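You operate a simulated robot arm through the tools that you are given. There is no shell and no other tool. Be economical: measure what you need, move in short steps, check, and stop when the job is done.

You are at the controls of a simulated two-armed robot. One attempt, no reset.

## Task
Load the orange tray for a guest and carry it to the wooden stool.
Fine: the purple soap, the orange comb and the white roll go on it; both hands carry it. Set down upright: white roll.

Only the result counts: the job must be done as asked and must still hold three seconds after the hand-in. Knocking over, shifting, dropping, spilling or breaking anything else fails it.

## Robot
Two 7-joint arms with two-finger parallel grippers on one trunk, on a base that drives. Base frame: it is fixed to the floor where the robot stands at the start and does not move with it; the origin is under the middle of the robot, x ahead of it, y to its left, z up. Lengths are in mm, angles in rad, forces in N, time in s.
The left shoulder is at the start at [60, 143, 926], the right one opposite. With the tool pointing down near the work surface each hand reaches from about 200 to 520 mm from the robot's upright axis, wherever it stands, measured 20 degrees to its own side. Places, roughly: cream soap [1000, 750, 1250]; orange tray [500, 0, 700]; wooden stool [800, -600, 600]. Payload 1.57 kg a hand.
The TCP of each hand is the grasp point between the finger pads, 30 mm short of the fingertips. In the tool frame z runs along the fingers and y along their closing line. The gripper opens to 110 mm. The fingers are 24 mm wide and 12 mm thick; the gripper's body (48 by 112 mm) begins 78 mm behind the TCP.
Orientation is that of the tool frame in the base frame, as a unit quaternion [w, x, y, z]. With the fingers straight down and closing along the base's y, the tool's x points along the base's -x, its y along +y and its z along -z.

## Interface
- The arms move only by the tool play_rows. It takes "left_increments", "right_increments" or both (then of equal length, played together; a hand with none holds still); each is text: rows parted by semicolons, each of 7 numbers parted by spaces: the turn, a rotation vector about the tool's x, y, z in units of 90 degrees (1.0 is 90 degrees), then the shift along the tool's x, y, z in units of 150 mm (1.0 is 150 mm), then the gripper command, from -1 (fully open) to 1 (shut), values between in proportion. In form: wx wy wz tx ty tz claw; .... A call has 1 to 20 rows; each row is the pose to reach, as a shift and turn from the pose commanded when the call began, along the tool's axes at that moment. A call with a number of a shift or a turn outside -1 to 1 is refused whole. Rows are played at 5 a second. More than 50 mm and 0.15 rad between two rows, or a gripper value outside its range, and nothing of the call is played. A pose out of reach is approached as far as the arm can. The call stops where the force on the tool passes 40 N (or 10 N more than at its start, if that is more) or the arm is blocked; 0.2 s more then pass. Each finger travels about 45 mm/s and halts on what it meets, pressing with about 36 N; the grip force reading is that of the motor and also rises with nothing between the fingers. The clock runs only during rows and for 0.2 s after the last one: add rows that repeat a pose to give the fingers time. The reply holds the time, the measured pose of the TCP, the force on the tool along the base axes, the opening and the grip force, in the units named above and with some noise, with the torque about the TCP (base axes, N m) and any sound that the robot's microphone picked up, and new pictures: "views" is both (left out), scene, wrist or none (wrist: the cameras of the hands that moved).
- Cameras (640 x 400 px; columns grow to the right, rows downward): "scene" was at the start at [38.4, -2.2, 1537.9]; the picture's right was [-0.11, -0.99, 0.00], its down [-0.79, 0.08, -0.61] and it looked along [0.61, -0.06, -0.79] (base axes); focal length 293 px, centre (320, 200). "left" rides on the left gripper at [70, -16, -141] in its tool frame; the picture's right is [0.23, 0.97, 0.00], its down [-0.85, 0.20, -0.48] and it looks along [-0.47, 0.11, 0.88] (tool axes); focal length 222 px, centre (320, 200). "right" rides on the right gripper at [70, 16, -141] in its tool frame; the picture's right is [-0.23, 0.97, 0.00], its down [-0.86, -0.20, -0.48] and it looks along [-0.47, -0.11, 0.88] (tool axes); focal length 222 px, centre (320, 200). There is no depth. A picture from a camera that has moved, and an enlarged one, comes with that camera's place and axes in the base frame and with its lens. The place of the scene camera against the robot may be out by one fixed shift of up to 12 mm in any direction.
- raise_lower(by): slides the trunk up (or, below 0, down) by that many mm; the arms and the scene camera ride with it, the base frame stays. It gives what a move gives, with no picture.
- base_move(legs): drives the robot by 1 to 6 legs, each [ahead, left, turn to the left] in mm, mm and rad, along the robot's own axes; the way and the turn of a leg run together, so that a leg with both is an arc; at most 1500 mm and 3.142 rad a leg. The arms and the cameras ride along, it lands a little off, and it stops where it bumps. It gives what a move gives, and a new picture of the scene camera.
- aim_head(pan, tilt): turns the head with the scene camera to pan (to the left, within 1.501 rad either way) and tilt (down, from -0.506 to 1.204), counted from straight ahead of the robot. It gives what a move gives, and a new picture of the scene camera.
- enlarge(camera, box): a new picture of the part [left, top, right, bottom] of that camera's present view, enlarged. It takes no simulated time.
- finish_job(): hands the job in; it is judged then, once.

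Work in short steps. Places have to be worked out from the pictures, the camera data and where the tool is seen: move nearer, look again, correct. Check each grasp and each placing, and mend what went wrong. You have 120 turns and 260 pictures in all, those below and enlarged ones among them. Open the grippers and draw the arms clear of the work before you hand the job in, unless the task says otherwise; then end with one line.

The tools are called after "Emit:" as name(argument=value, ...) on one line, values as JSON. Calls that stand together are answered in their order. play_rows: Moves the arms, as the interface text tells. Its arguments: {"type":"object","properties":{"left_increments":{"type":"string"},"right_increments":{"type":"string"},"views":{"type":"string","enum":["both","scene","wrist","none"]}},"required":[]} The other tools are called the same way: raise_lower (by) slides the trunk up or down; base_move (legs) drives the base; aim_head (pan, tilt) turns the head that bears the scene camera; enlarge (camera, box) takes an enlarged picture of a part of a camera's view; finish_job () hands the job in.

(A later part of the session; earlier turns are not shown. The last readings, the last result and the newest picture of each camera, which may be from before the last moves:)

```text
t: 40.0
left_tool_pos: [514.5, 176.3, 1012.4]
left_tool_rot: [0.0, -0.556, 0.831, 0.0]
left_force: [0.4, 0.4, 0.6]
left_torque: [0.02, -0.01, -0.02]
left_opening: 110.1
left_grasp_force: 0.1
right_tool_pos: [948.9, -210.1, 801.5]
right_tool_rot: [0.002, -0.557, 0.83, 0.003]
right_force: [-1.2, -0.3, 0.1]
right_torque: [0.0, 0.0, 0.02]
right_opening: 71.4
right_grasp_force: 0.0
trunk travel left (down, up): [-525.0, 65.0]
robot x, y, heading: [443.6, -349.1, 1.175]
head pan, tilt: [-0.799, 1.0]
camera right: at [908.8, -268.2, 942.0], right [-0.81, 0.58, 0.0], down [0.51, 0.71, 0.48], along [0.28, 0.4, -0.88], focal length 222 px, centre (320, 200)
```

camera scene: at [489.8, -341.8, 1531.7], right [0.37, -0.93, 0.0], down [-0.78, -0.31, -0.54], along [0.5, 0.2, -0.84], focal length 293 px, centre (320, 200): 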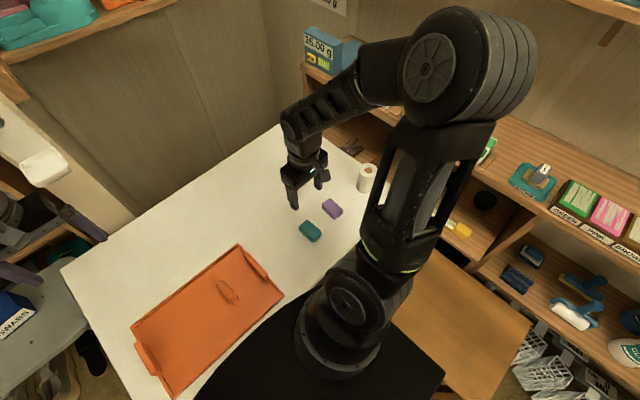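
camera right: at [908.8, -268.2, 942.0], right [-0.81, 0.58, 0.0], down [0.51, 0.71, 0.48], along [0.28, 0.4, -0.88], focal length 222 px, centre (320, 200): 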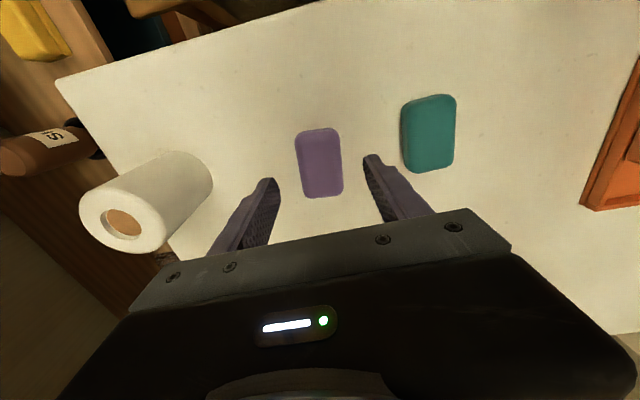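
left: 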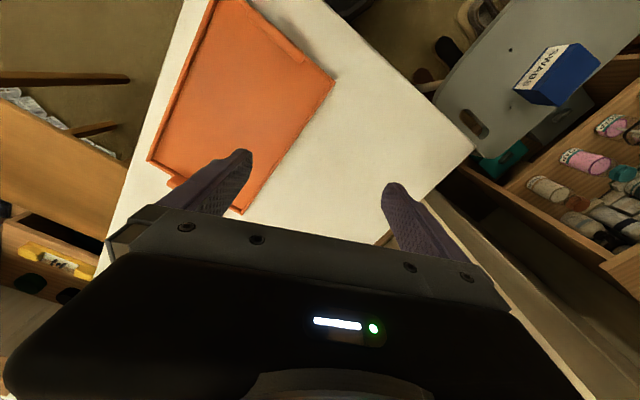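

Centred. Down 46 mm and close.

Emit:
play_rows(right_increments="0 0 0 0 0 0.2 -0.3; 0 0 0 0 0 0.305 -0.3; 0 0 0 0 0 0.305 1; 0 0 0 0 0 0.305 1; 0 0 0 0 0 0.305 1; 0 0 0 0 0 0.305 1; 0 0 0 0 0 0.305 1", views="wrist")

```text
t: 41.6
left_tool_pos: [515.1, 176.0, 1012.1]
left_tool_rot: [0.0, -0.556, 0.831, 0.0]
left_force: [0.2, 0.1, -0.1]
left_torque: [-0.01, -0.03, 0.02]
left_opening: 110.0
left_grasp_force: 0.2
right_tool_pos: [950.0, -209.4, 756.1]
right_tool_rot: [0.002, -0.557, 0.83, 0.002]
right_force: [-0.3, -0.3, 0.9]
right_torque: [0.02, 0.01, 0.0]
right_opening: 41.1
right_grasp_force: 36.3
trunk travel left (down, up): [-525.0, 65.0]
robot x, y, heading: [444.0, -346.2, 1.178]
head pan, tilt: [-0.799, 1.0]
camera right: at [908.9, -267.3, 896.9], right [-0.81, 0.58, 0.0], down [0.51, 0.71, 0.48], along [0.28, 0.39, -0.88], focal length 222 px, centre (320, 200)
```

right: 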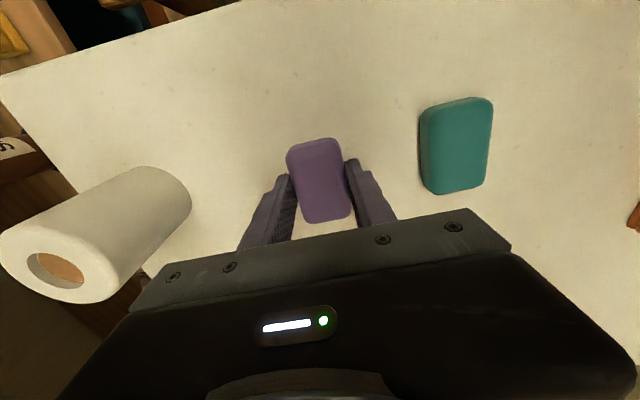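

Soap gripped (41 mm). I lift it and carry it left over the tray, aiming beside the comb at about s=-58, f=340 in my frame.

Emit:
play_rows(right_increments="0 0 0 0 0 -0.3 1; 0 0 0 0 0 -0.6 1; 0 0 0 0 0.2 -0.75 1; 0 0 0 0 0.45 -0.75 1; 0 0 0 0 0.7 -0.75 1; 0 0 0 0 1 -0.75 1", views="none")

Emit:
play_rows(right_increments="0 0 0 0 0.25 0 1; 0 0 0 0 0.5 0 1; 0 0 0 0 0.75 0 1; 0 0 0 0 1 0 1", views="none")

Emit:
play_rows(right_increments="0 0 0 0 0.25 0 1; 0 0 0 0 0.5 0 1; 0 0 0 -0.06 0.75 0 1; 0 0 0 -0.13 1 0 1; 0 0 0 -0.13 1 0 1", views="wrist")

```text
t: 43.0
left_tool_pos: [514.2, 176.4, 1012.2]
left_tool_rot: [0.0, -0.556, 0.831, 0.0]
left_force: [-0.2, 0.9, -0.3]
left_torque: [-0.01, 0.0, 0.05]
left_opening: 110.1
left_grasp_force: 0.1
right_tool_pos: [811.4, -152.2, 869.5]
right_tool_rot: [0.001, -0.557, 0.831, 0.002]
right_force: [-0.7, -0.4, -0.7]
right_torque: [-0.01, 0.0, 0.03]
right_opening: 41.0
right_grasp_force: 36.1
trunk travel left (down, up): [-525.0, 65.0]
robot x, y, heading: [438.8, -345.8, 1.179]
head pan, tilt: [-0.799, 1.0]
```

```text
t: 44.0
left_tool_pos: [514.8, 174.9, 1012.0]
left_tool_rot: [0.0, -0.556, 0.831, 0.0]
left_force: [-0.4, -0.7, 0.8]
left_torque: [-0.04, -0.01, 0.04]
left_opening: 109.9
left_grasp_force: 0.1
right_tool_pos: [671.7, -94.8, 868.3]
right_tool_rot: [0.002, -0.557, 0.831, 0.001]
right_force: [-0.4, 0.8, -0.6]
right_torque: [-0.06, 0.0, 0.03]
right_opening: 41.2
right_grasp_force: 36.1
trunk travel left (down, up): [-525.0, 65.0]
robot x, y, heading: [439.0, -346.2, 1.181]
head pan, tilt: [-0.799, 1.0]
```

```text
t: 45.2
left_tool_pos: [515.9, 176.1, 1011.8]
left_tool_rot: [0.0, -0.556, 0.831, 0.001]
left_force: [-0.3, -0.2, 0.2]
left_torque: [-0.01, -0.01, -0.01]
left_opening: 110.1
left_grasp_force: 0.0
right_tool_pos: [541.3, -19.9, 869.2]
right_tool_rot: [0.002, -0.557, 0.83, 0.002]
right_force: [-0.4, 0.1, -1.6]
right_torque: [-0.05, 0.01, -0.02]
right_opening: 41.0
right_grasp_force: 36.4
trunk travel left (down, up): [-525.0, 65.0]
robot x, y, heading: [445.4, -346.7, 1.177]
head pan, tilt: [-0.799, 1.0]
camera right: at [499.6, -78.9, 1009.5], right [-0.81, 0.58, 0.0], down [0.51, 0.71, 0.48], along [0.28, 0.39, -0.88], focal length 222 px, centre (320, 200)
```

right: 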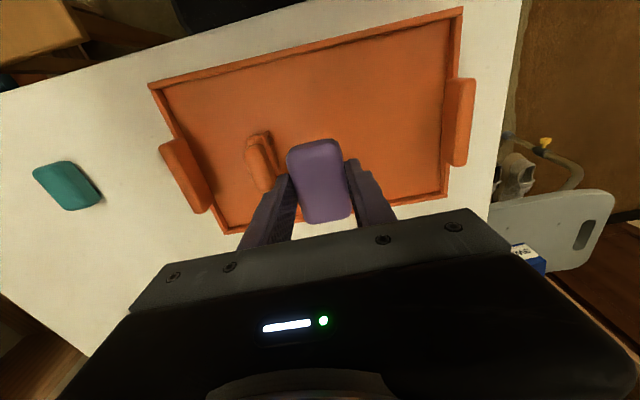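

The tray is 204×317 mm and centred right under the hand; comb lies ≈70 mm right of centre. I lower the soap near the centre.

Emit:
play_rows(right_increments="0 0 0 0 -0.05 0.25 1; 0 0 0 0 -0.05 0.5 1; 0 0 0 0 -0.05 0.67 1; 0 0 0 0 -0.05 0.7 1; 0 0 0 0 -0.05 0.72 1; 0 0 0 0 -0.05 0.72 1", views="none")

```text
t: 46.6
left_tool_pos: [515.6, 173.8, 1013.9]
left_tool_rot: [0.0, -0.556, 0.831, 0.001]
left_force: [-0.3, -0.3, 0.8]
left_torque: [0.01, 0.03, 0.02]
left_opening: 110.1
left_grasp_force: 0.1
right_tool_pos: [548.6, -23.1, 761.2]
right_tool_rot: [0.003, -0.557, 0.83, 0.005]
right_force: [4.4, -1.6, 27.9]
right_torque: [-0.09, -0.17, -0.02]
right_opening: 41.1
right_grasp_force: 36.4
trunk travel left (down, up): [-525.0, 65.0]
robot x, y, heading: [442.0, -347.2, 1.178]
head pan, tilt: [-0.799, 1.0]
```

Contact with the tray floor. I release the soap and rise.

Emit:
play_rows(right_increments="0 0 0 0 0 -0.01 0.2; 0 0 0 0 0 -0.01 0; 0 0 0 0 0 -0.01 0; 0 0 0 0 0 -0.2 0; 0 0 0 0 0 -0.5 0; 0 0 0 0 0 -0.8 -0.1; 0 0 0 0 0 -0.9 -0.3; 0 0 0 0 0 -0.9 -0.3", views="both")

```text
t: 48.4
left_tool_pos: [514.6, 175.3, 1012.6]
left_tool_rot: [-0.001, -0.556, 0.831, 0.0]
left_force: [0.4, -0.1, -0.6]
left_torque: [0.01, 0.02, -0.01]
left_opening: 110.1
left_grasp_force: 0.0
right_tool_pos: [547.6, -24.7, 895.7]
right_tool_rot: [0.002, -0.557, 0.831, 0.002]
right_force: [-0.3, 0.7, 0.0]
right_torque: [0.0, 0.03, 0.05]
right_opening: 71.4
right_grasp_force: 0.0
trunk travel left (down, up): [-525.0, 65.0]
robot x, y, heading: [443.2, -345.1, 1.177]
head pan, tilt: [-0.799, 1.0]
camera scene: at [490.0, -341.8, 1531.7], right [0.37, -0.93, 0.0], down [-0.78, -0.31, -0.54], along [0.5, 0.2, -0.84], focal length 293 px, centre (320, 200)
camera right: at [506.7, -82.6, 1036.8], right [-0.81, 0.58, 0.0], down [0.51, 0.71, 0.48], along [0.28, 0.39, -0.88], focal length 222 px, centre (320, 200)
```

scene: 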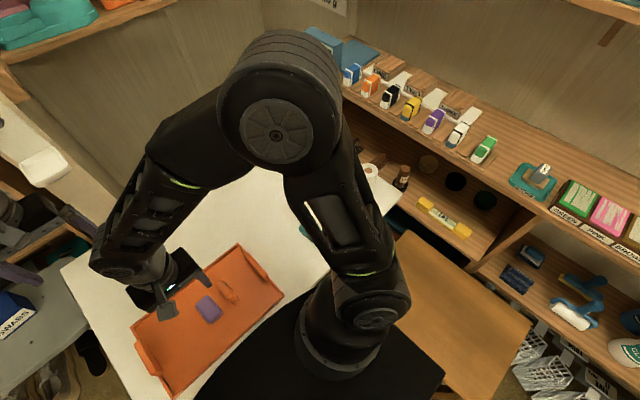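
right: 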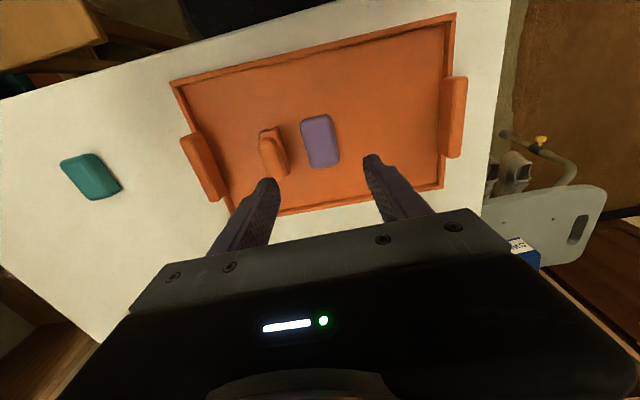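

The soap is in the tray. Now the roll, at about (1087,-277), too far for a straight-down grasp, so I'll yaw the hand 60° toward it and lean the fingers. First yaw while moving right.

Emit:
play_rows(right_increments="0 0 0.083 0 -0.12 0 -0.4; 0 0 0.167 0 -0.25 0 -0.5; 0 0 0.25 0 -0.37 0 -0.6; 0 0 0.333 0 -0.5 0 -0.7; 0 0 0.417 0 -0.62 0 -0.7; 0 0 0.5 0 -0.75 0 -0.7; 0 0 0.583 0 -0.87 0 -0.7; 0 0 0.667 0 -1 0 -0.7; 0 0 0.667 0 -1 0 -0.7", views="none")

Emit:
play_rows(right_increments="0 0 0 -0.2 -0.2 0 -0.7; 0 0 0 -0.4 -0.4 0 -0.7; 0 0 0 -0.6 -0.6 0 -0.7; 0 0 0 -0.8 -0.8 0 -0.7; 0 0 0 -0.8 -0.8 0 -0.7", views="both")

```text
t: 50.4
left_tool_pos: [514.8, 175.6, 1012.2]
left_tool_rot: [0.0, -0.556, 0.831, 0.0]
left_force: [0.2, -0.5, 0.2]
left_torque: [0.02, 0.0, 0.0]
left_opening: 110.1
left_grasp_force: 0.0
right_tool_pos: [686.0, -80.0, 894.8]
right_tool_rot: [0.001, -0.067, 0.998, 0.002]
right_force: [-0.4, -0.5, 0.5]
right_torque: [-0.01, 0.01, -0.01]
right_opening: 93.3
right_grasp_force: 0.0
trunk travel left (down, up): [-525.0, 65.0]
robot x, y, heading: [441.0, -343.6, 1.178]
head pan, tilt: [-0.799, 1.0]
```

```text
t: 51.6
left_tool_pos: [514.1, 175.2, 1013.1]
left_tool_rot: [-0.001, -0.556, 0.831, 0.0]
left_force: [-0.4, -0.7, 0.4]
left_torque: [0.02, -0.03, -0.01]
left_opening: 110.3
left_grasp_force: 0.1
right_tool_pos: [822.1, -184.3, 896.8]
right_tool_rot: [0.001, -0.067, 0.998, 0.003]
right_force: [0.3, -0.2, -0.3]
right_torque: [-0.03, 0.03, -0.03]
right_opening: 93.5
right_grasp_force: 0.1
trunk travel left (down, up): [-525.0, 65.0]
robot x, y, heading: [446.3, -344.7, 1.178]
head pan, tilt: [-0.799, 1.0]
camera scene: at [489.9, -341.6, 1531.7], right [0.37, -0.93, 0.0], down [-0.78, -0.31, -0.54], along [0.5, 0.2, -0.84], focal length 293 px, centre (320, 200)
camera right: at [751.3, -177.4, 1036.8], right [0.09, 1.0, 0.01], down [0.87, -0.09, 0.48], along [0.48, -0.04, -0.88], focal length 222 px, centre (320, 200)
```

scene: 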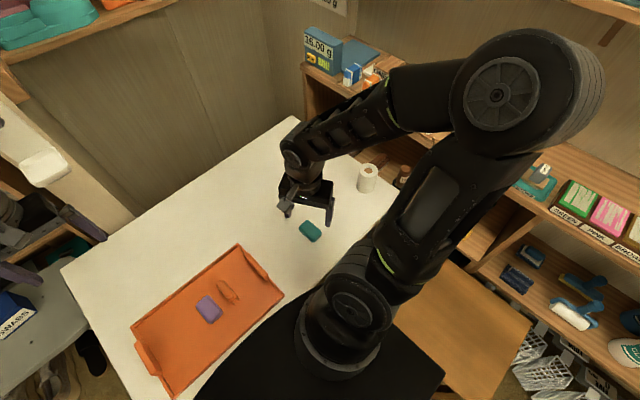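
right: 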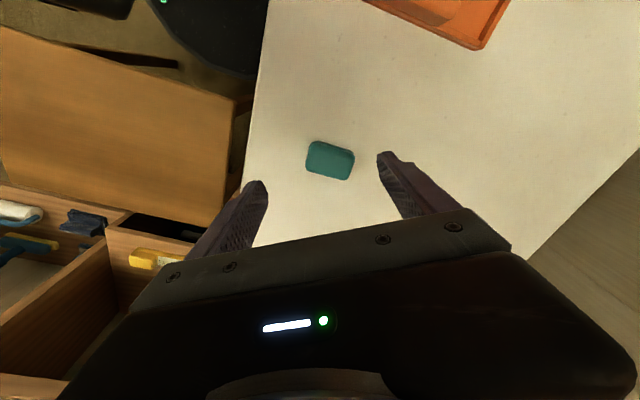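

Hand heading now points at the roll, which I judge 250 mm ahead and 128 mm right of it. I sidestep right, go 100 mm forward and lean the fingers 45°.

Emit:
play_rows(right_increments="0 -0.09 0 -0.1 -0.15 0 -0.7; 0 -0.18 0 -0.2 -0.3 0 -0.7; 0 -0.27 0 -0.3 -0.45 0 -0.7; 0 -0.36 0 -0.4 -0.6 0 -0.7; 0 -0.43 0 -0.5 -0.75 0 -0.7; 0 -0.5 0 -0.6 -0.853 0 -0.7; 0 -0.5 0 -0.6 -0.853 0 -0.7", views="both")

```text
t: 53.2
left_tool_pos: [514.2, 175.8, 1012.4]
left_tool_rot: [0.0, -0.557, 0.831, 0.0]
left_force: [0.3, 0.2, 0.2]
left_torque: [-0.01, -0.02, -0.01]
left_opening: 110.0
left_grasp_force: 0.0
right_tool_pos: [1052.7, -241.4, 908.6]
right_tool_rot: [0.381, -0.06, 0.922, 0.028]
right_force: [0.4, -0.1, 0.0]
right_torque: [0.01, 0.0, 0.0]
right_opening: 93.6
right_grasp_force: 0.0
right hand out of reach, approached as far as the arm can: row 1, 2, 3, 4, 5, 6, 7
trunk travel left (down, up): [-525.0, 65.0]
robot x, y, heading: [445.2, -346.8, 1.182]
head pan, tilt: [-0.799, 1.0]
camera scene: at [489.6, -342.1, 1531.7], right [0.37, -0.93, 0.0], down [-0.78, -0.31, -0.54], along [0.5, 0.2, -0.84], focal length 293 px, centre (320, 200)
camera right: at [903.4, -243.6, 959.0], right [0.03, 0.99, 0.17], down [0.29, -0.17, 0.94], along [0.96, 0.02, -0.29], focal length 222 px, centre (320, 200)
```

scene: 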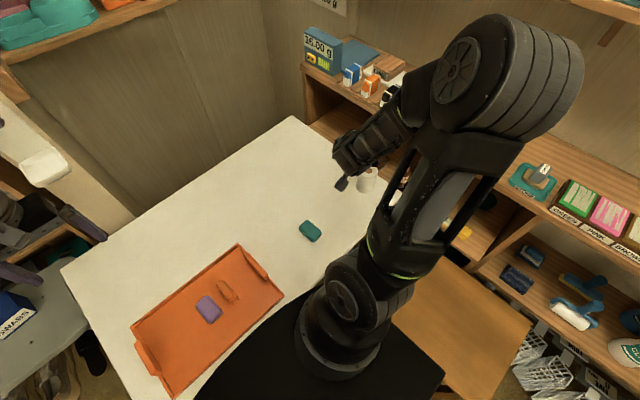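
right: 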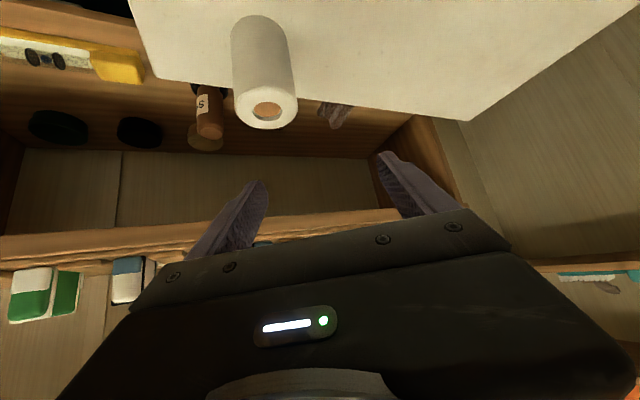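

The arm couldn't fold that close with 45° of lean, so it drifted out; the orientation itself is right. From here the roll's top is confirmed at (1086,-276,803). I reduce the lean to 20° above the roll.

Emit:
play_rows(right_increments="0 0.07 0 0.014 -0.06 0.05 -0.7; 0 0.14 0 0.028 -0.12 0.11 -0.7; 0 0.21 0 0.042 -0.19 0.16 -0.7; 0 0.278 0 0.056 -0.25 0.217 -0.7; 0 0.278 0 0.056 -0.25 0.217 -0.7", views="wrist")

```text
t: 54.4
left_tool_pos: [514.8, 174.4, 1012.3]
left_tool_rot: [0.0, -0.556, 0.831, 0.002]
left_force: [-0.9, -0.1, 0.3]
left_torque: [0.01, -0.03, 0.0]
left_opening: 109.7
left_grasp_force: 0.1
right_tool_pos: [1075.9, -277.0, 879.7]
right_tool_rot: [0.174, -0.065, 0.983, 0.014]
right_force: [0.3, 0.2, 0.6]
right_torque: [0.01, 0.03, -0.03]
right_opening: 93.4
right_grasp_force: 0.0
trunk travel left (down, up): [-525.0, 65.0]
robot x, y, heading: [445.5, -349.2, 1.18]
head pan, tilt: [-0.799, 1.0]
camera right: at [961.1, -274.8, 987.4], right [0.08, 0.99, 0.08], down [0.66, -0.12, 0.74], along [0.75, -0.01, -0.67], focal length 222 px, centre (320, 200)
```

right: 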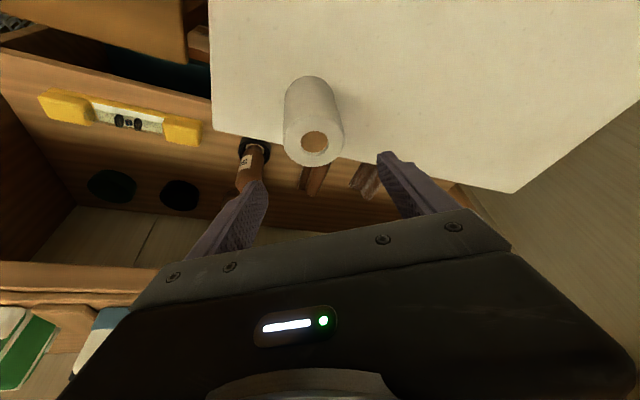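

The hand is where I asked; the roll's axis is at (1085,-276), laterally centred. I descend straight to TCP z≈770 around it.

Emit:
play_rows(right_increments="0 0 0 0.047 0 0.178 -0.7; 0 0 0 0.094 0 0.356 -0.7; 0 0 0 0.141 0 0.534 -0.7; 0 0 0 0.188 0 0.712 -0.7; 0 0 0 0.188 0 0.712 -0.7", views="wrist")

```text
t: 55.6
left_tool_pos: [514.6, 175.3, 1012.1]
left_tool_rot: [0.0, -0.556, 0.831, 0.001]
left_force: [-0.4, 0.1, 0.2]
left_torque: [0.03, -0.02, -0.01]
left_opening: 110.1
left_grasp_force: 0.0
right_tool_pos: [1087.8, -275.9, 768.7]
right_tool_rot: [0.174, -0.065, 0.983, 0.015]
right_force: [-0.3, 0.7, 0.2]
right_torque: [0.0, 0.02, 0.0]
right_opening: 93.5
right_grasp_force: 0.0
trunk travel left (down, up): [-525.0, 65.0]
robot x, y, heading: [442.2, -346.5, 1.18]
head pan, tilt: [-0.799, 1.0]
camera right: at [972.0, -273.3, 877.4], right [0.08, 0.99, 0.08], down [0.66, -0.12, 0.74], along [0.75, -0.01, -0.66], focal length 222 px, centre (320, 200)
```

right: 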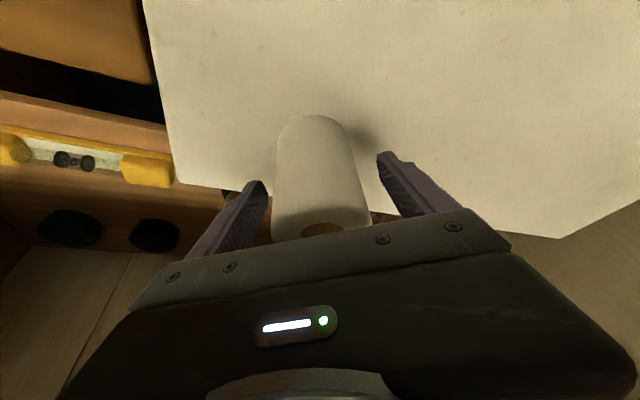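

The roll stands between the fingers. I close.

Emit:
play_rows(right_increments="0 0 0 0 0 0 0; 0 0 0 0 0 0 0.5; 0 0 0 0 0 0 1; 0 0 0 0 0 0 1; 0 0 0 0 0 0 1", views="wrist")

```text
t: 56.8
left_tool_pos: [515.0, 176.6, 1011.0]
left_tool_rot: [0.0, -0.557, 0.831, 0.0]
left_force: [-0.3, 0.8, 0.1]
left_torque: [0.02, 0.0, -0.02]
left_opening: 110.0
left_grasp_force: 0.0
right_tool_pos: [1086.7, -275.7, 768.4]
right_tool_rot: [0.173, -0.065, 0.983, 0.014]
right_force: [0.2, -0.6, -0.6]
right_torque: [-0.02, 0.01, 0.01]
right_opening: 58.9
right_grasp_force: 35.3
trunk travel left (down, up): [-525.0, 65.0]
robot x, y, heading: [441.7, -350.1, 1.177]
head pan, tilt: [-0.799, 1.0]
camera right: at [972.0, -273.2, 877.5], right [0.08, 0.99, 0.08], down [0.66, -0.12, 0.74], along [0.75, -0.01, -0.67], focal length 222 px, centre (320, 200)
```

right: 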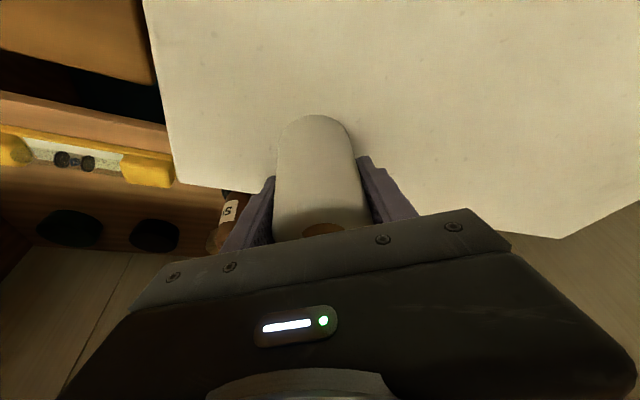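

Held (58.9 mm). I lift straight up 110 mm, then head toward the tray keeping the same tilt so the roll stays upright.

Emit:
play_rows(right_increments="0 0 0 -0.063 0 -0.173 1; 0 0 0 -0.126 0 -0.346 1; 0 0 0 -0.19 0 -0.518 1; 0 0 0 -0.251 0 -0.69 1; 0 0 0 -0.251 0 -0.69 1", views="scene")

Emit:
play_rows(right_increments="0 0 0 0.222 0.154 -0.081 1; 0 0 0 0.444 0.308 -0.162 1; 0 0 0 0.667 0.463 -0.242 1; 0 0 0 0.889 0.617 -0.323 1; 0 0 0 0.889 0.617 -0.323 1", views="none")

```text
t: 58.0
left_tool_pos: [514.6, 176.3, 1012.3]
left_tool_rot: [0.0, -0.556, 0.831, 0.001]
left_force: [-0.7, 0.4, -0.2]
left_torque: [0.0, 0.01, 0.01]
left_opening: 110.1
left_grasp_force: 0.1
right_tool_pos: [1086.2, -277.2, 879.4]
right_tool_rot: [0.173, -0.065, 0.983, 0.014]
right_force: [-0.1, 0.4, -0.7]
right_torque: [0.02, 0.0, -0.01]
right_opening: 59.1
right_grasp_force: 35.8
trunk travel left (down, up): [-525.0, 65.0]
robot x, y, heading: [439.2, -343.8, 1.182]
head pan, tilt: [-0.799, 1.0]
camera scene: at [490.3, -341.6, 1531.6], right [0.37, -0.93, 0.0], down [-0.78, -0.31, -0.54], along [0.5, 0.2, -0.84], focal length 293 px, centre (320, 200)
```

scene: 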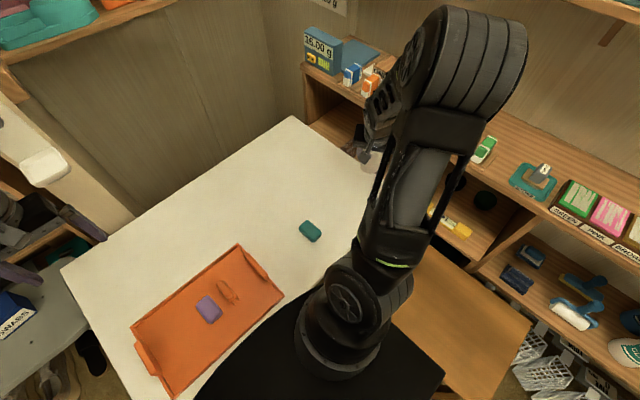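

```text
t: 59.2
left_tool_pos: [515.5, 176.6, 1012.2]
left_tool_rot: [0.0, -0.556, 0.831, 0.001]
left_force: [0.0, 0.2, 0.3]
left_torque: [-0.01, 0.01, -0.01]
left_opening: 109.9
left_grasp_force: 0.1
right_tool_pos: [933.8, -204.7, 879.0]
right_tool_rot: [0.172, -0.065, 0.983, 0.013]
right_force: [0.0, -0.7, -0.7]
right_torque: [0.03, 0.0, 0.01]
right_opening: 58.7
right_grasp_force: 35.6
trunk travel left (down, up): [-525.0, 65.0]
robot x, y, heading: [439.9, -349.2, 1.175]
head pan, tilt: [-0.799, 1.0]
```

Exactly on track. Next quarter of the way, turning the hand back to face straight ahead about the vertical.

Emit:
play_rows(right_increments="-0.028 0 -0.078 0.111 0.077 -0.04 1; -0.057 0 -0.156 0.222 0.154 -0.081 1; -0.085 0 -0.234 0.333 0.231 -0.121 1; -0.113 0 -0.311 0.444 0.308 -0.162 1; -0.142 0 -0.389 0.556 0.386 -0.202 1; -0.170 0 -0.467 0.667 0.463 -0.242 1; -0.199 0 -0.545 0.778 0.54 -0.283 1; -0.227 0 -0.623 0.889 0.617 -0.323 1; -0.227 0 -0.623 0.889 0.617 -0.323 1", views="both")

```text
t: 61.2
left_tool_pos: [514.6, 175.7, 1012.7]
left_tool_rot: [-0.001, -0.557, 0.831, 0.001]
left_force: [0.7, 0.6, -0.1]
left_torque: [-0.03, -0.01, 0.04]
left_opening: 109.9
left_grasp_force: 0.0
right_tool_pos: [815.3, -75.4, 889.0]
right_tool_rot: [0.146, -0.547, 0.819, 0.099]
right_force: [-0.2, 0.0, -0.7]
right_torque: [-0.01, -0.02, 0.02]
right_opening: 58.6
right_grasp_force: 36.1
right hand out of reach, approached as far as the arm can: row 1, 2, 3, 4, 5, 6, 7, 8, 9
trunk travel left (down, up): [-525.0, 65.0]
robot x, y, heading: [443.8, -346.6, 1.176]
head pan, tilt: [-0.799, 1.0]
camera scene: at [490.2, -341.9, 1531.7], right [0.37, -0.93, 0.0], down [-0.78, -0.31, -0.54], along [0.5, 0.2, -0.84], focal length 293 px, centre (320, 200)
camera right: at [756.8, -173.5, 998.0], right [-0.82, 0.57, 0.08], down [0.43, 0.51, 0.74], along [0.38, 0.64, -0.66], focal length 222 px, centre (320, 200)
```

scene: 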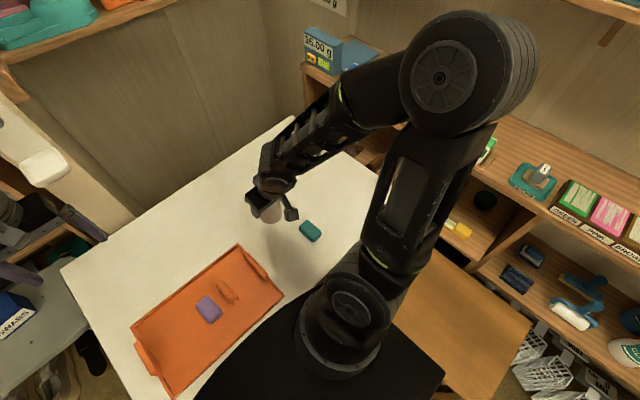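
right: 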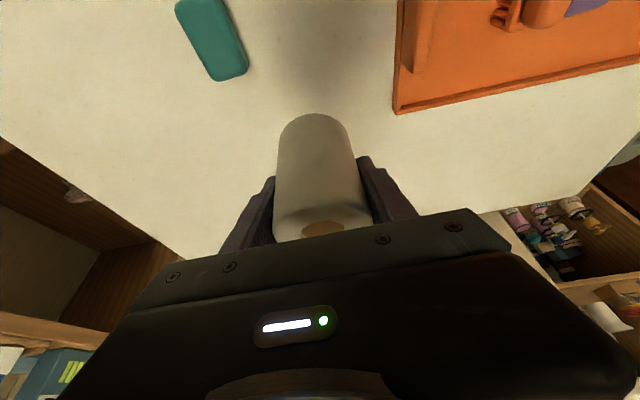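

Leaning so near the shoulder is out of reach, so I'll set the roll down upright on the free table spot here and regrasp it from straight above. I lower it about 118 mm (moving 50 mm forward).

Emit:
play_rows(right_increments="0 0 0 -0.1 0 0.15 1; 0 0 0 -0.15 0 0.3 1; 0 0 0 -0.1 0 0.5 1; 0 0 0 -0.07 0 0.7 1; 0 0 0 -0.044 0 0.853 1; 0 0 0 -0.044 0 0.853 1", views="wrist")

```text
t: 62.6
left_tool_pos: [514.6, 176.1, 1012.4]
left_tool_rot: [0.0, -0.556, 0.831, 0.0]
left_force: [-0.5, 0.0, -0.5]
left_torque: [0.01, -0.02, 0.04]
left_opening: 110.0
left_grasp_force: 0.1
right_tool_pos: [834.9, -27.7, 773.3]
right_tool_rot: [0.146, -0.545, 0.819, 0.099]
right_force: [0.6, 0.3, 0.6]
right_torque: [0.0, 0.01, -0.01]
right_opening: 58.8
right_grasp_force: 36.3
trunk travel left (down, up): [-525.0, 65.0]
robot x, y, heading: [442.8, -347.8, 1.185]
head pan, tilt: [-0.799, 1.0]
camera right: at [776.0, -126.0, 880.7], right [-0.82, 0.57, 0.08], down [0.43, 0.51, 0.75], along [0.38, 0.64, -0.66], focal length 222 px, centre (320, 200)
```

right: 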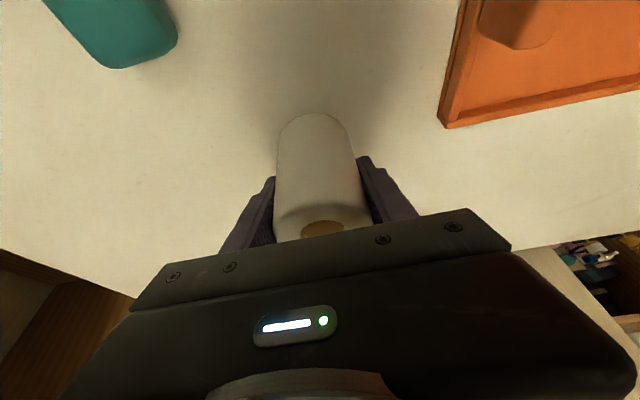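

The roll is about 4 mm above the table. I creep down until contact.

Emit:
play_rows(right_increments="0 0 0 0.005 0 0.013 1; 0 0 0 0.010 0 0.027 1; 0 0 0 0.013 0 0.036 1; 0 0 0 0.013 0 0.036 1", views="none")

```text
t: 63.6
left_tool_pos: [514.0, 175.5, 1012.2]
left_tool_rot: [0.0, -0.556, 0.831, 0.001]
left_force: [0.2, -0.5, -0.5]
left_torque: [-0.02, 0.0, -0.01]
left_opening: 109.9
left_grasp_force: 0.1
right_tool_pos: [834.0, -26.4, 769.0]
right_tool_rot: [0.149, -0.546, 0.819, 0.099]
right_force: [0.8, 1.5, 23.2]
right_torque: [0.14, 0.01, 0.05]
right_opening: 58.6
right_grasp_force: 36.3
trunk travel left (down, up): [-525.0, 65.0]
robot x, y, heading: [443.6, -346.4, 1.184]
head pan, tilt: [-0.799, 1.0]
```

Contact (23 N). I open, check that it stands, and rise straight up.

Emit:
play_rows(right_increments="0 0 0 -0.005 0 -0.01 0.3; 0 0 0 -0.005 0 -0.01 0; 0 0 0 -0.005 0 -0.01 -0.3; 0 0 0 -0.005 0 -0.01 -0.6; 0 0 0 -0.005 0 -0.01 -0.7; 0 0 0 -0.068 0 -0.183 -0.7; 0 0 0 -0.131 0 -0.356 -0.7; 0 0 0 -0.195 0 -0.528 -0.7; 0 0 0 -0.256 0 -0.70 -0.7; 0 0 0 -0.256 0 -0.70 -0.7", views="wrist")

```text
t: 65.8
left_tool_pos: [515.0, 176.0, 1012.5]
left_tool_rot: [0.0, -0.556, 0.831, 0.0]
left_force: [-0.1, 0.3, -0.4]
left_torque: [0.03, 0.04, 0.02]
left_opening: 110.0
left_grasp_force: 0.0
right_tool_pos: [834.6, -28.5, 880.3]
right_tool_rot: [0.146, -0.546, 0.819, 0.098]
right_force: [0.5, 0.7, 0.2]
right_torque: [0.0, -0.05, 0.0]
right_opening: 93.4
right_grasp_force: 0.1
trunk travel left (down, up): [-525.0, 65.0]
robot x, y, heading: [446.5, -345.7, 1.179]
head pan, tilt: [-0.799, 1.0]
camera right: at [775.8, -126.1, 987.9], right [-0.82, 0.57, 0.08], down [0.43, 0.51, 0.75], along [0.38, 0.64, -0.66], focal length 222 px, centre (320, 200)
```

right: 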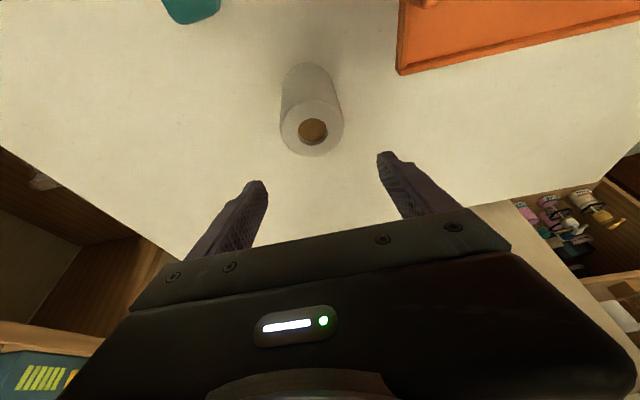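

The roll stands on the table with its top centre at (832,-30). I bring the hand vertical and descend around it.

Emit:
play_rows(right_increments="0 0.074 0 0 0 0 -0.7; 0 0.148 0 0 0 0 -0.7; 0 0.222 0 0.015 0.005 0.005 -0.7; 0 0.222 0 0.078 0.005 0.178 -0.7; 0 0.222 0 0.141 0.005 0.35 -0.7; 0 0.222 0 0.204 0.005 0.523 -0.7; 0 0.222 0 0.26 0.005 0.68 -0.7; 0 0.222 0 0.26 0.005 0.68 -0.7", views="wrist")

```text
t: 67.6
left_tool_pos: [514.9, 176.4, 1012.3]
left_tool_rot: [-0.001, -0.556, 0.831, 0.0]
left_force: [0.3, 0.6, 0.4]
left_torque: [0.01, -0.01, 0.03]
left_opening: 110.1
left_grasp_force: 0.1
right_tool_pos: [833.2, -28.6, 769.0]
right_tool_rot: [0.002, -0.554, 0.833, 0.002]
right_force: [-0.8, -0.6, 0.5]
right_torque: [-0.02, -0.01, -0.04]
right_opening: 93.3
right_grasp_force: 0.1
trunk travel left (down, up): [-525.0, 65.0]
robot x, y, heading: [441.6, -350.9, 1.177]
head pan, tilt: [-0.799, 1.0]
camera right: at [790.6, -86.1, 910.1], right [-0.81, 0.58, 0.0], down [0.51, 0.71, 0.48], along [0.28, 0.39, -0.88], focal length 222 px, centre (320, 200)
```

right: 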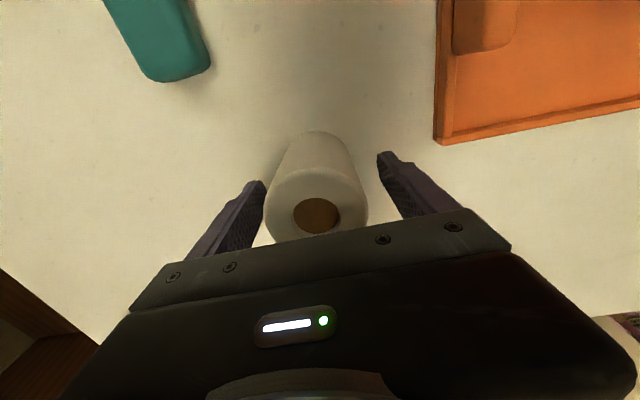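

Vertical and centred. I close and lift.

Emit:
play_rows(right_increments="0 0 0 0 0 0 0; 0 0 0 0 0 0 0.5; 0 0 0 0 0 0 1; 0 0 0 0 0 0 1; 0 0 0 0 0 0 1; 0 0 0 0 0 -0.18 1; 0 0 0 0 0 -0.36 1; 0 0 0 0 0 -0.54 1; 0 0 0 0 0 -0.73 1; 0 0 0 0 0 -0.73 1", views="wrist")

```text
t: 69.8
left_tool_pos: [513.7, 175.6, 1011.3]
left_tool_rot: [-0.001, -0.556, 0.831, 0.001]
left_force: [-0.4, -1.1, 0.0]
left_torque: [0.0, 0.03, -0.03]
left_opening: 110.0
left_grasp_force: 0.0
right_tool_pos: [830.9, -30.5, 879.5]
right_tool_rot: [0.001, -0.554, 0.832, 0.002]
right_force: [0.5, 0.0, -0.8]
right_torque: [-0.03, 0.03, -0.02]
right_opening: 58.8
right_grasp_force: 35.9
trunk travel left (down, up): [-525.0, 65.0]
robot x, y, heading: [440.7, -348.3, 1.181]
head pan, tilt: [-0.799, 1.0]
camera right: at [791.0, -87.5, 1020.7], right [-0.81, 0.58, 0.0], down [0.51, 0.71, 0.48], along [0.28, 0.39, -0.88], focal length 222 px, centre (320, 200)
```

right: 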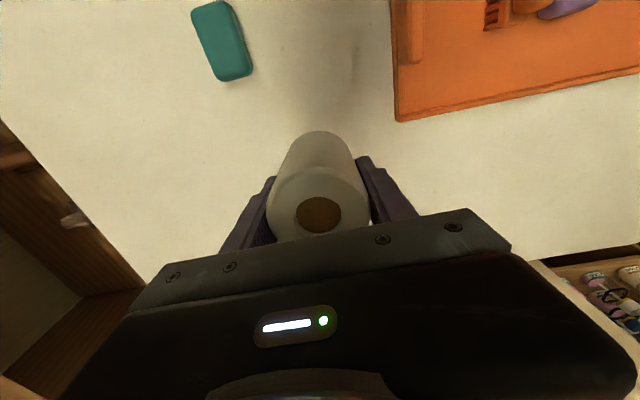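

Roll is held upright. Before crossing to the tray's left part, I move the left hand 150 mm aside while the right hand travels a third of the way.

Emit:
play_rows(right_increments="0 0 0 0.054 0.19 0 1; 0 0 0 0.108 0.385 0 1; 0 0 0 0.162 0.58 0 1; 0 0 0 0.216 0.77 0 1; 0 0 0 0.216 0.77 0 1", left_increments="0 0 0 0.1 0.25 0 -1; 0 0 0 0.2 0.5 0 -1; 0 0 0 0.3 0.75 0 -1; 0 0 0 0.4 1 0 -1; 0 0 0 0.4 1 0 -1", views="scene")

Emit:
play_rows(right_increments="0 0 0 0.054 0.19 0 1; 0 0 0 0.108 0.385 0 1; 0 0 0 0.162 0.58 0 1; 0 0 0 0.216 0.77 0 1; 0 0 0 0.216 0.77 0 1", views="none")

Emit:
play_rows(right_increments="0 0 0 0.054 0.19 0 1; 0 0 0 0.108 0.385 0 1; 0 0 0 0.162 0.58 0 1; 0 0 0 0.216 0.77 0 1; 0 0 0 0.216 0.77 0 1", views="wrist")

Emit:
aim_head(pan=0.1, tilt=1.15)

```text
t: 71.0
left_tool_pos: [353.1, 176.0, 1013.0]
left_tool_rot: [0.0, -0.557, 0.831, 0.0]
left_force: [-0.5, -0.1, 0.4]
left_torque: [-0.04, 0.06, 0.02]
left_opening: 110.0
left_grasp_force: 0.1
right_tool_pos: [712.2, -14.2, 880.1]
right_tool_rot: [0.002, -0.554, 0.833, 0.002]
right_force: [0.8, 0.3, -1.3]
right_torque: [0.05, -0.01, 0.02]
right_opening: 59.0
right_grasp_force: 36.2
trunk travel left (down, up): [-525.0, 65.0]
robot x, y, heading: [441.7, -345.1, 1.184]
head pan, tilt: [-0.799, 1.0]
camera scene: at [490.6, -341.8, 1531.7], right [0.37, -0.93, 0.0], down [-0.78, -0.31, -0.54], along [0.5, 0.2, -0.84], focal length 293 px, centre (320, 200)
```

scene: 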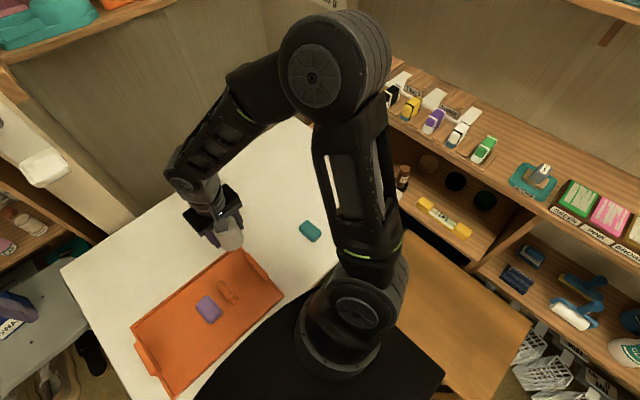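

```text
t: 72.2
left_tool_pos: [353.5, 177.6, 1012.0]
left_tool_rot: [0.0, -0.556, 0.831, 0.0]
left_force: [0.0, -0.8, -0.4]
left_torque: [0.05, 0.03, 0.03]
left_opening: 110.0
left_grasp_force: 0.0
right_tool_pos: [593.4, 1.5, 879.1]
right_tool_rot: [0.002, -0.555, 0.832, 0.003]
right_force: [-1.2, 0.0, 0.1]
right_torque: [0.01, 0.0, -0.03]
right_opening: 59.0
right_grasp_force: 35.8
trunk travel left (down, up): [-525.0, 65.0]
robot x, y, heading: [443.5, -347.8, 1.178]
head pan, tilt: [-0.799, 1.0]
```

```text
t: 73.4
left_tool_pos: [353.2, 177.0, 1012.4]
left_tool_rot: [0.0, -0.557, 0.831, 0.001]
left_force: [-0.3, -0.3, 0.0]
left_torque: [-0.02, -0.01, 0.0]
left_opening: 110.0
left_grasp_force: 0.1
right_tool_pos: [474.6, 13.5, 880.1]
right_tool_rot: [0.001, -0.554, 0.833, 0.002]
right_force: [0.0, 0.4, -1.4]
right_torque: [0.0, 0.01, -0.02]
right_opening: 58.9
right_grasp_force: 36.2
trunk travel left (down, up): [-525.0, 65.0]
robot x, y, heading: [446.5, -347.8, 1.181]
head pan, tilt: [-0.799, 1.0]
camera right: at [433.7, -43.5, 1020.8], right [-0.81, 0.59, 0.0], down [0.51, 0.71, 0.48], along [0.28, 0.39, -0.88], focal length 222 px, centre (320, 200)
```

right: 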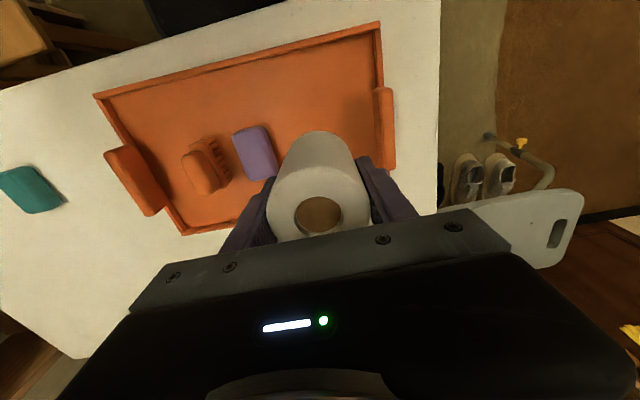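

```text
t: 74.6
left_tool_pos: [353.1, 179.2, 1013.5]
left_tool_rot: [0.0, -0.556, 0.831, 0.0]
left_force: [0.2, -0.5, -0.8]
left_torque: [0.0, -0.01, -0.01]
left_opening: 110.2
left_grasp_force: 0.1
right_tool_pos: [474.5, 15.0, 879.9]
right_tool_rot: [0.002, -0.554, 0.833, 0.002]
right_force: [0.1, 0.0, -1.3]
right_torque: [0.01, -0.02, 0.02]
right_opening: 58.8
right_grasp_force: 36.0
trunk travel left (down, up): [-525.0, 65.0]
robot x, y, heading: [444.0, -344.9, 1.18]
head pan, tilt: [0.099, 1.15]
camera scene: at [442.4, -310.5, 1522.0], right [0.96, -0.29, 0.0], down [-0.26, -0.87, -0.41], along [0.12, 0.39, -0.91], focal length 293 px, centre (320, 200)
```

scene: 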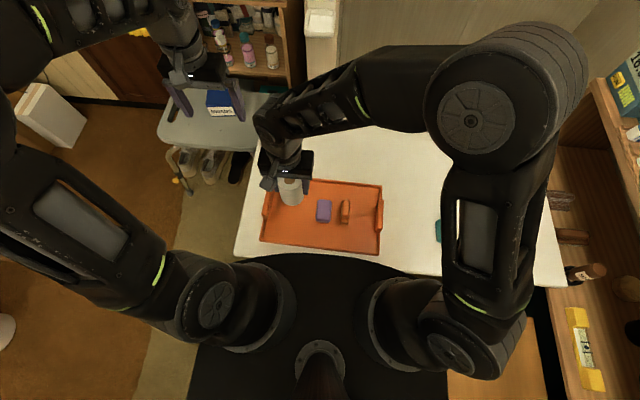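

The roll hangs between soap and left handle with room on both sides. I lower it to just above the tray floor and creep to contact.

Emit:
play_rows(right_increments="0 0 0 0 -0.03 0.2 1; 0 0 0 0 -0.03 0.4 1; 0 0 0 0 -0.03 0.6 1; 0 0 0 0 -0.03 0.68 1; 0 0 0 0 -0.03 0.70 1; 0 0 0 0 -0.03 0.715 1; 0 0 0 0 -0.03 0.725 1; 0 0 0 0 -0.03 0.725 1", views="none")

```text
t: 76.4
left_tool_pos: [352.6, 177.5, 1011.3]
left_tool_rot: [0.0, -0.556, 0.831, 0.001]
left_force: [-0.9, -0.1, -1.1]
left_torque: [0.0, -0.04, 0.01]
left_opening: 109.7
left_grasp_force: 0.0
right_tool_pos: [478.2, 11.6, 771.3]
right_tool_rot: [0.002, -0.555, 0.832, 0.002]
right_force: [-2.3, 4.3, 22.3]
right_torque: [-0.11, -0.37, 0.1]
right_opening: 58.7
right_grasp_force: 36.0
trunk travel left (down, up): [-525.0, 65.0]
robot x, y, heading: [446.2, -345.0, 1.174]
head pan, tilt: [0.099, 1.15]
```

Contact. I open just enough (to ≈80 mm), then rise vertically.

Emit:
play_rows(right_increments="0 0 0 0 0 -0.01 0.1; 0 0 0 0 0 -0.01 -0.1; 0 0 0 0 0 -0.01 -0.3; 0 0 0 0 0 -0.01 -0.35; 0 0 0 0 0 -0.01 -0.35; 0 0 0 0 0 -0.15 -0.35; 0 0 0 0 0 -0.35 -0.35; 0 0 0 0 0 -0.6 -0.35; 0 0 0 0 0 -0.85 -0.35; 0 0 0 0 0 -1 -0.35; 0 0 0 0 0 -1 -0.35", views="both")

```text
t: 78.8
left_tool_pos: [353.6, 177.3, 1011.4]
left_tool_rot: [0.0, -0.557, 0.831, 0.0]
left_force: [1.0, -1.0, 0.1]
left_torque: [-0.03, -0.02, 0.0]
left_opening: 110.2
left_grasp_force: 0.0
right_tool_pos: [479.8, 13.3, 921.9]
right_tool_rot: [0.002, -0.555, 0.832, 0.002]
right_force: [0.0, 0.7, 0.0]
right_torque: [-0.02, 0.03, -0.01]
right_opening: 74.1
right_grasp_force: 0.1
trunk travel left (down, up): [-525.0, 65.0]
robot x, y, heading: [442.6, -348.0, 1.178]
head pan, tilt: [0.099, 1.15]
camera scene: at [442.3, -310.5, 1522.0], right [0.96, -0.29, 0.0], down [-0.26, -0.87, -0.41], along [0.12, 0.39, -0.91], focal length 293 px, centre (320, 200)
camera right: at [438.1, -44.9, 1061.1], right [-0.81, 0.58, 0.0], down [0.51, 0.71, 0.48], along [0.28, 0.39, -0.88], focal length 222 px, centre (320, 200)
```

scene: 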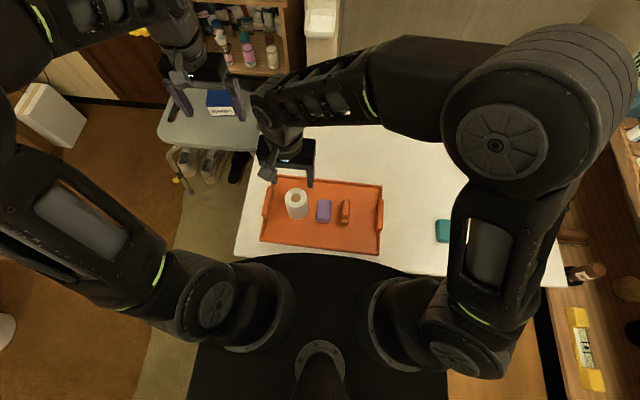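
right: 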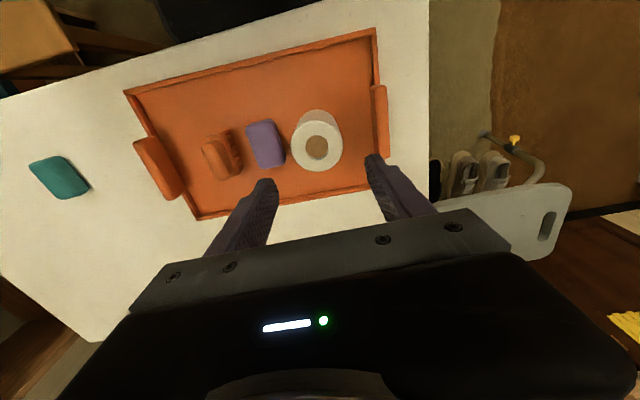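

All three items are on the tray with the roll upright. Handles are at about (402,42) left and (692,-88) right. I move the right hand over the right handle, then the left hand over the left one.

Emit:
play_rows(right_increments="0 0 0 0 -0.25 0 -0.3; 0 0 0 0 -0.5 0 -0.2; 0 0 0 0 -0.75 0 -0.2; 0 0 0 0 -1 0 -0.2", views="none")

Emit:
play_rows(right_increments="0 0 0 0.02 -0.14 0.1 -0.2; 0 0 0 0.04 -0.28 0.2 -0.2; 0 0 0 0.06 -0.42 0.3 -0.2; 0 0 0 0.08 -0.56 0.4 -0.2; 0 0 0 0.08 -0.56 0.48 -0.2; 0 0 0 0.08 -0.56 0.48 -0.2", left_increments="0 0 0 0.14 -0.13 0.18 -0.8; 0 0 0 0.28 -0.26 0.36 -0.6; 0 0 0 0.42 -0.39 0.54 -0.4; 0 0 0 0.56 -0.52 0.72 -0.2; 0 0 0 0.71 -0.65 0.9 -0.2; 0 0 0 0.71 -0.65 0.9 -0.2", views="wrist")

```text
t: 79.8
left_tool_pos: [353.1, 177.2, 1012.0]
left_tool_rot: [-0.001, -0.556, 0.831, 0.0]
left_force: [0.9, -1.2, 0.7]
left_torque: [0.04, -0.02, -0.03]
left_opening: 110.1
left_grasp_force: 0.0
right_tool_pos: [618.7, -46.2, 921.0]
right_tool_rot: [0.001, -0.555, 0.832, 0.003]
right_force: [-0.3, 0.4, -0.4]
right_torque: [0.02, 0.02, 0.04]
right_opening: 66.0
right_grasp_force: 0.0
trunk travel left (down, up): [-525.0, 65.0]
robot x, y, heading: [443.3, -350.0, 1.18]
head pan, tilt: [0.099, 1.15]
```

```text
t: 81.2
left_tool_pos: [401.5, 40.7, 877.6]
left_tool_rot: [-0.001, -0.557, 0.831, 0.001]
left_force: [0.0, -0.4, 0.8]
left_torque: [-0.01, -0.01, -0.01]
left_opening: 66.3
left_grasp_force: 0.1
right_tool_pos: [690.3, -88.4, 847.6]
right_tool_rot: [0.002, -0.555, 0.832, 0.002]
right_force: [-0.3, 0.4, 0.2]
right_torque: [-0.01, 0.04, 0.01]
right_opening: 65.8
right_grasp_force: 0.1
trunk travel left (down, up): [-525.0, 65.0]
robot x, y, heading: [440.5, -345.5, 1.183]
head pan, tilt: [0.099, 1.15]
camera right: at [649.0, -146.2, 989.0], right [-0.81, 0.58, 0.0], down [0.51, 0.71, 0.48], along [0.28, 0.39, -0.88], focal length 222 px, centre (320, 200)
camera left: at [389.9, -30.7, 1019.6], right [-0.99, 0.16, 0.0], down [0.14, 0.87, 0.48], along [0.08, 0.47, -0.88], focal length 222 px, centre (320, 200)
```

right: 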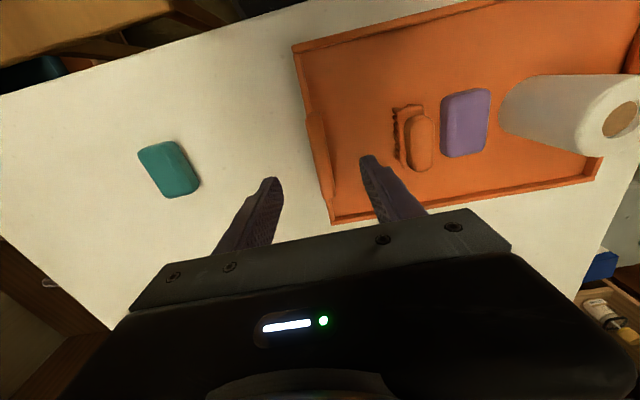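
left: 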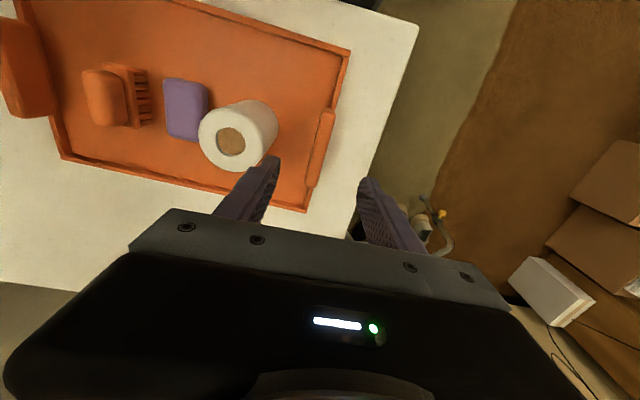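

Both hands are centred over the handles to within 2 mm. I enlarge to see the handle shape and orientation.

Emit:
enlarge(camera="right", box=[250, 80, 410, 230])

Emit:
enlarge(camera="left", box=[230, 80, 390, 230])

```text
2.67 times, centred on (330, 155) of right
camera zoom: at [649.0, -146.2, 989.0], right [-0.81, 0.58, 0.0], down [0.51, 0.71, 0.48], along [0.28, 0.39, -0.88], focal length 592 px, centre (293, 320)
```

zoom: 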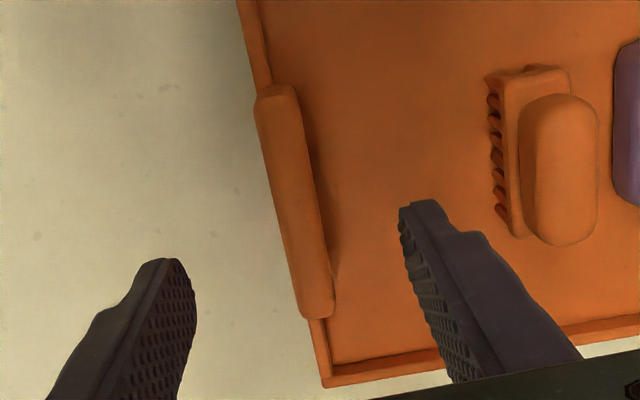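

```text
2.67 times, centred on (310, 155) of left
camera zoom: at [389.9, -30.7, 1019.6], right [-0.99, 0.16, 0.0], down [0.14, 0.87, 0.48], along [0.08, 0.47, -0.88], focal length 592 px, centre (347, 320)
```

zoom: 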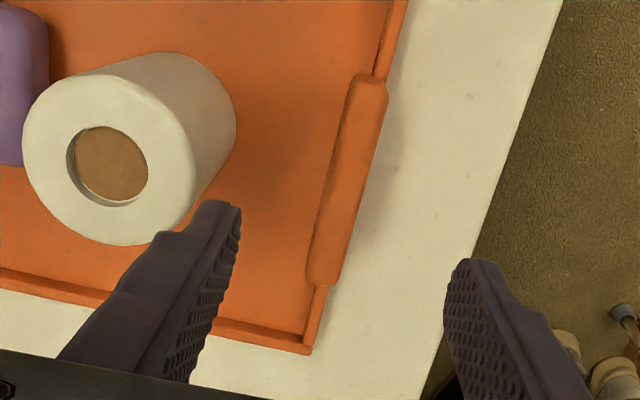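

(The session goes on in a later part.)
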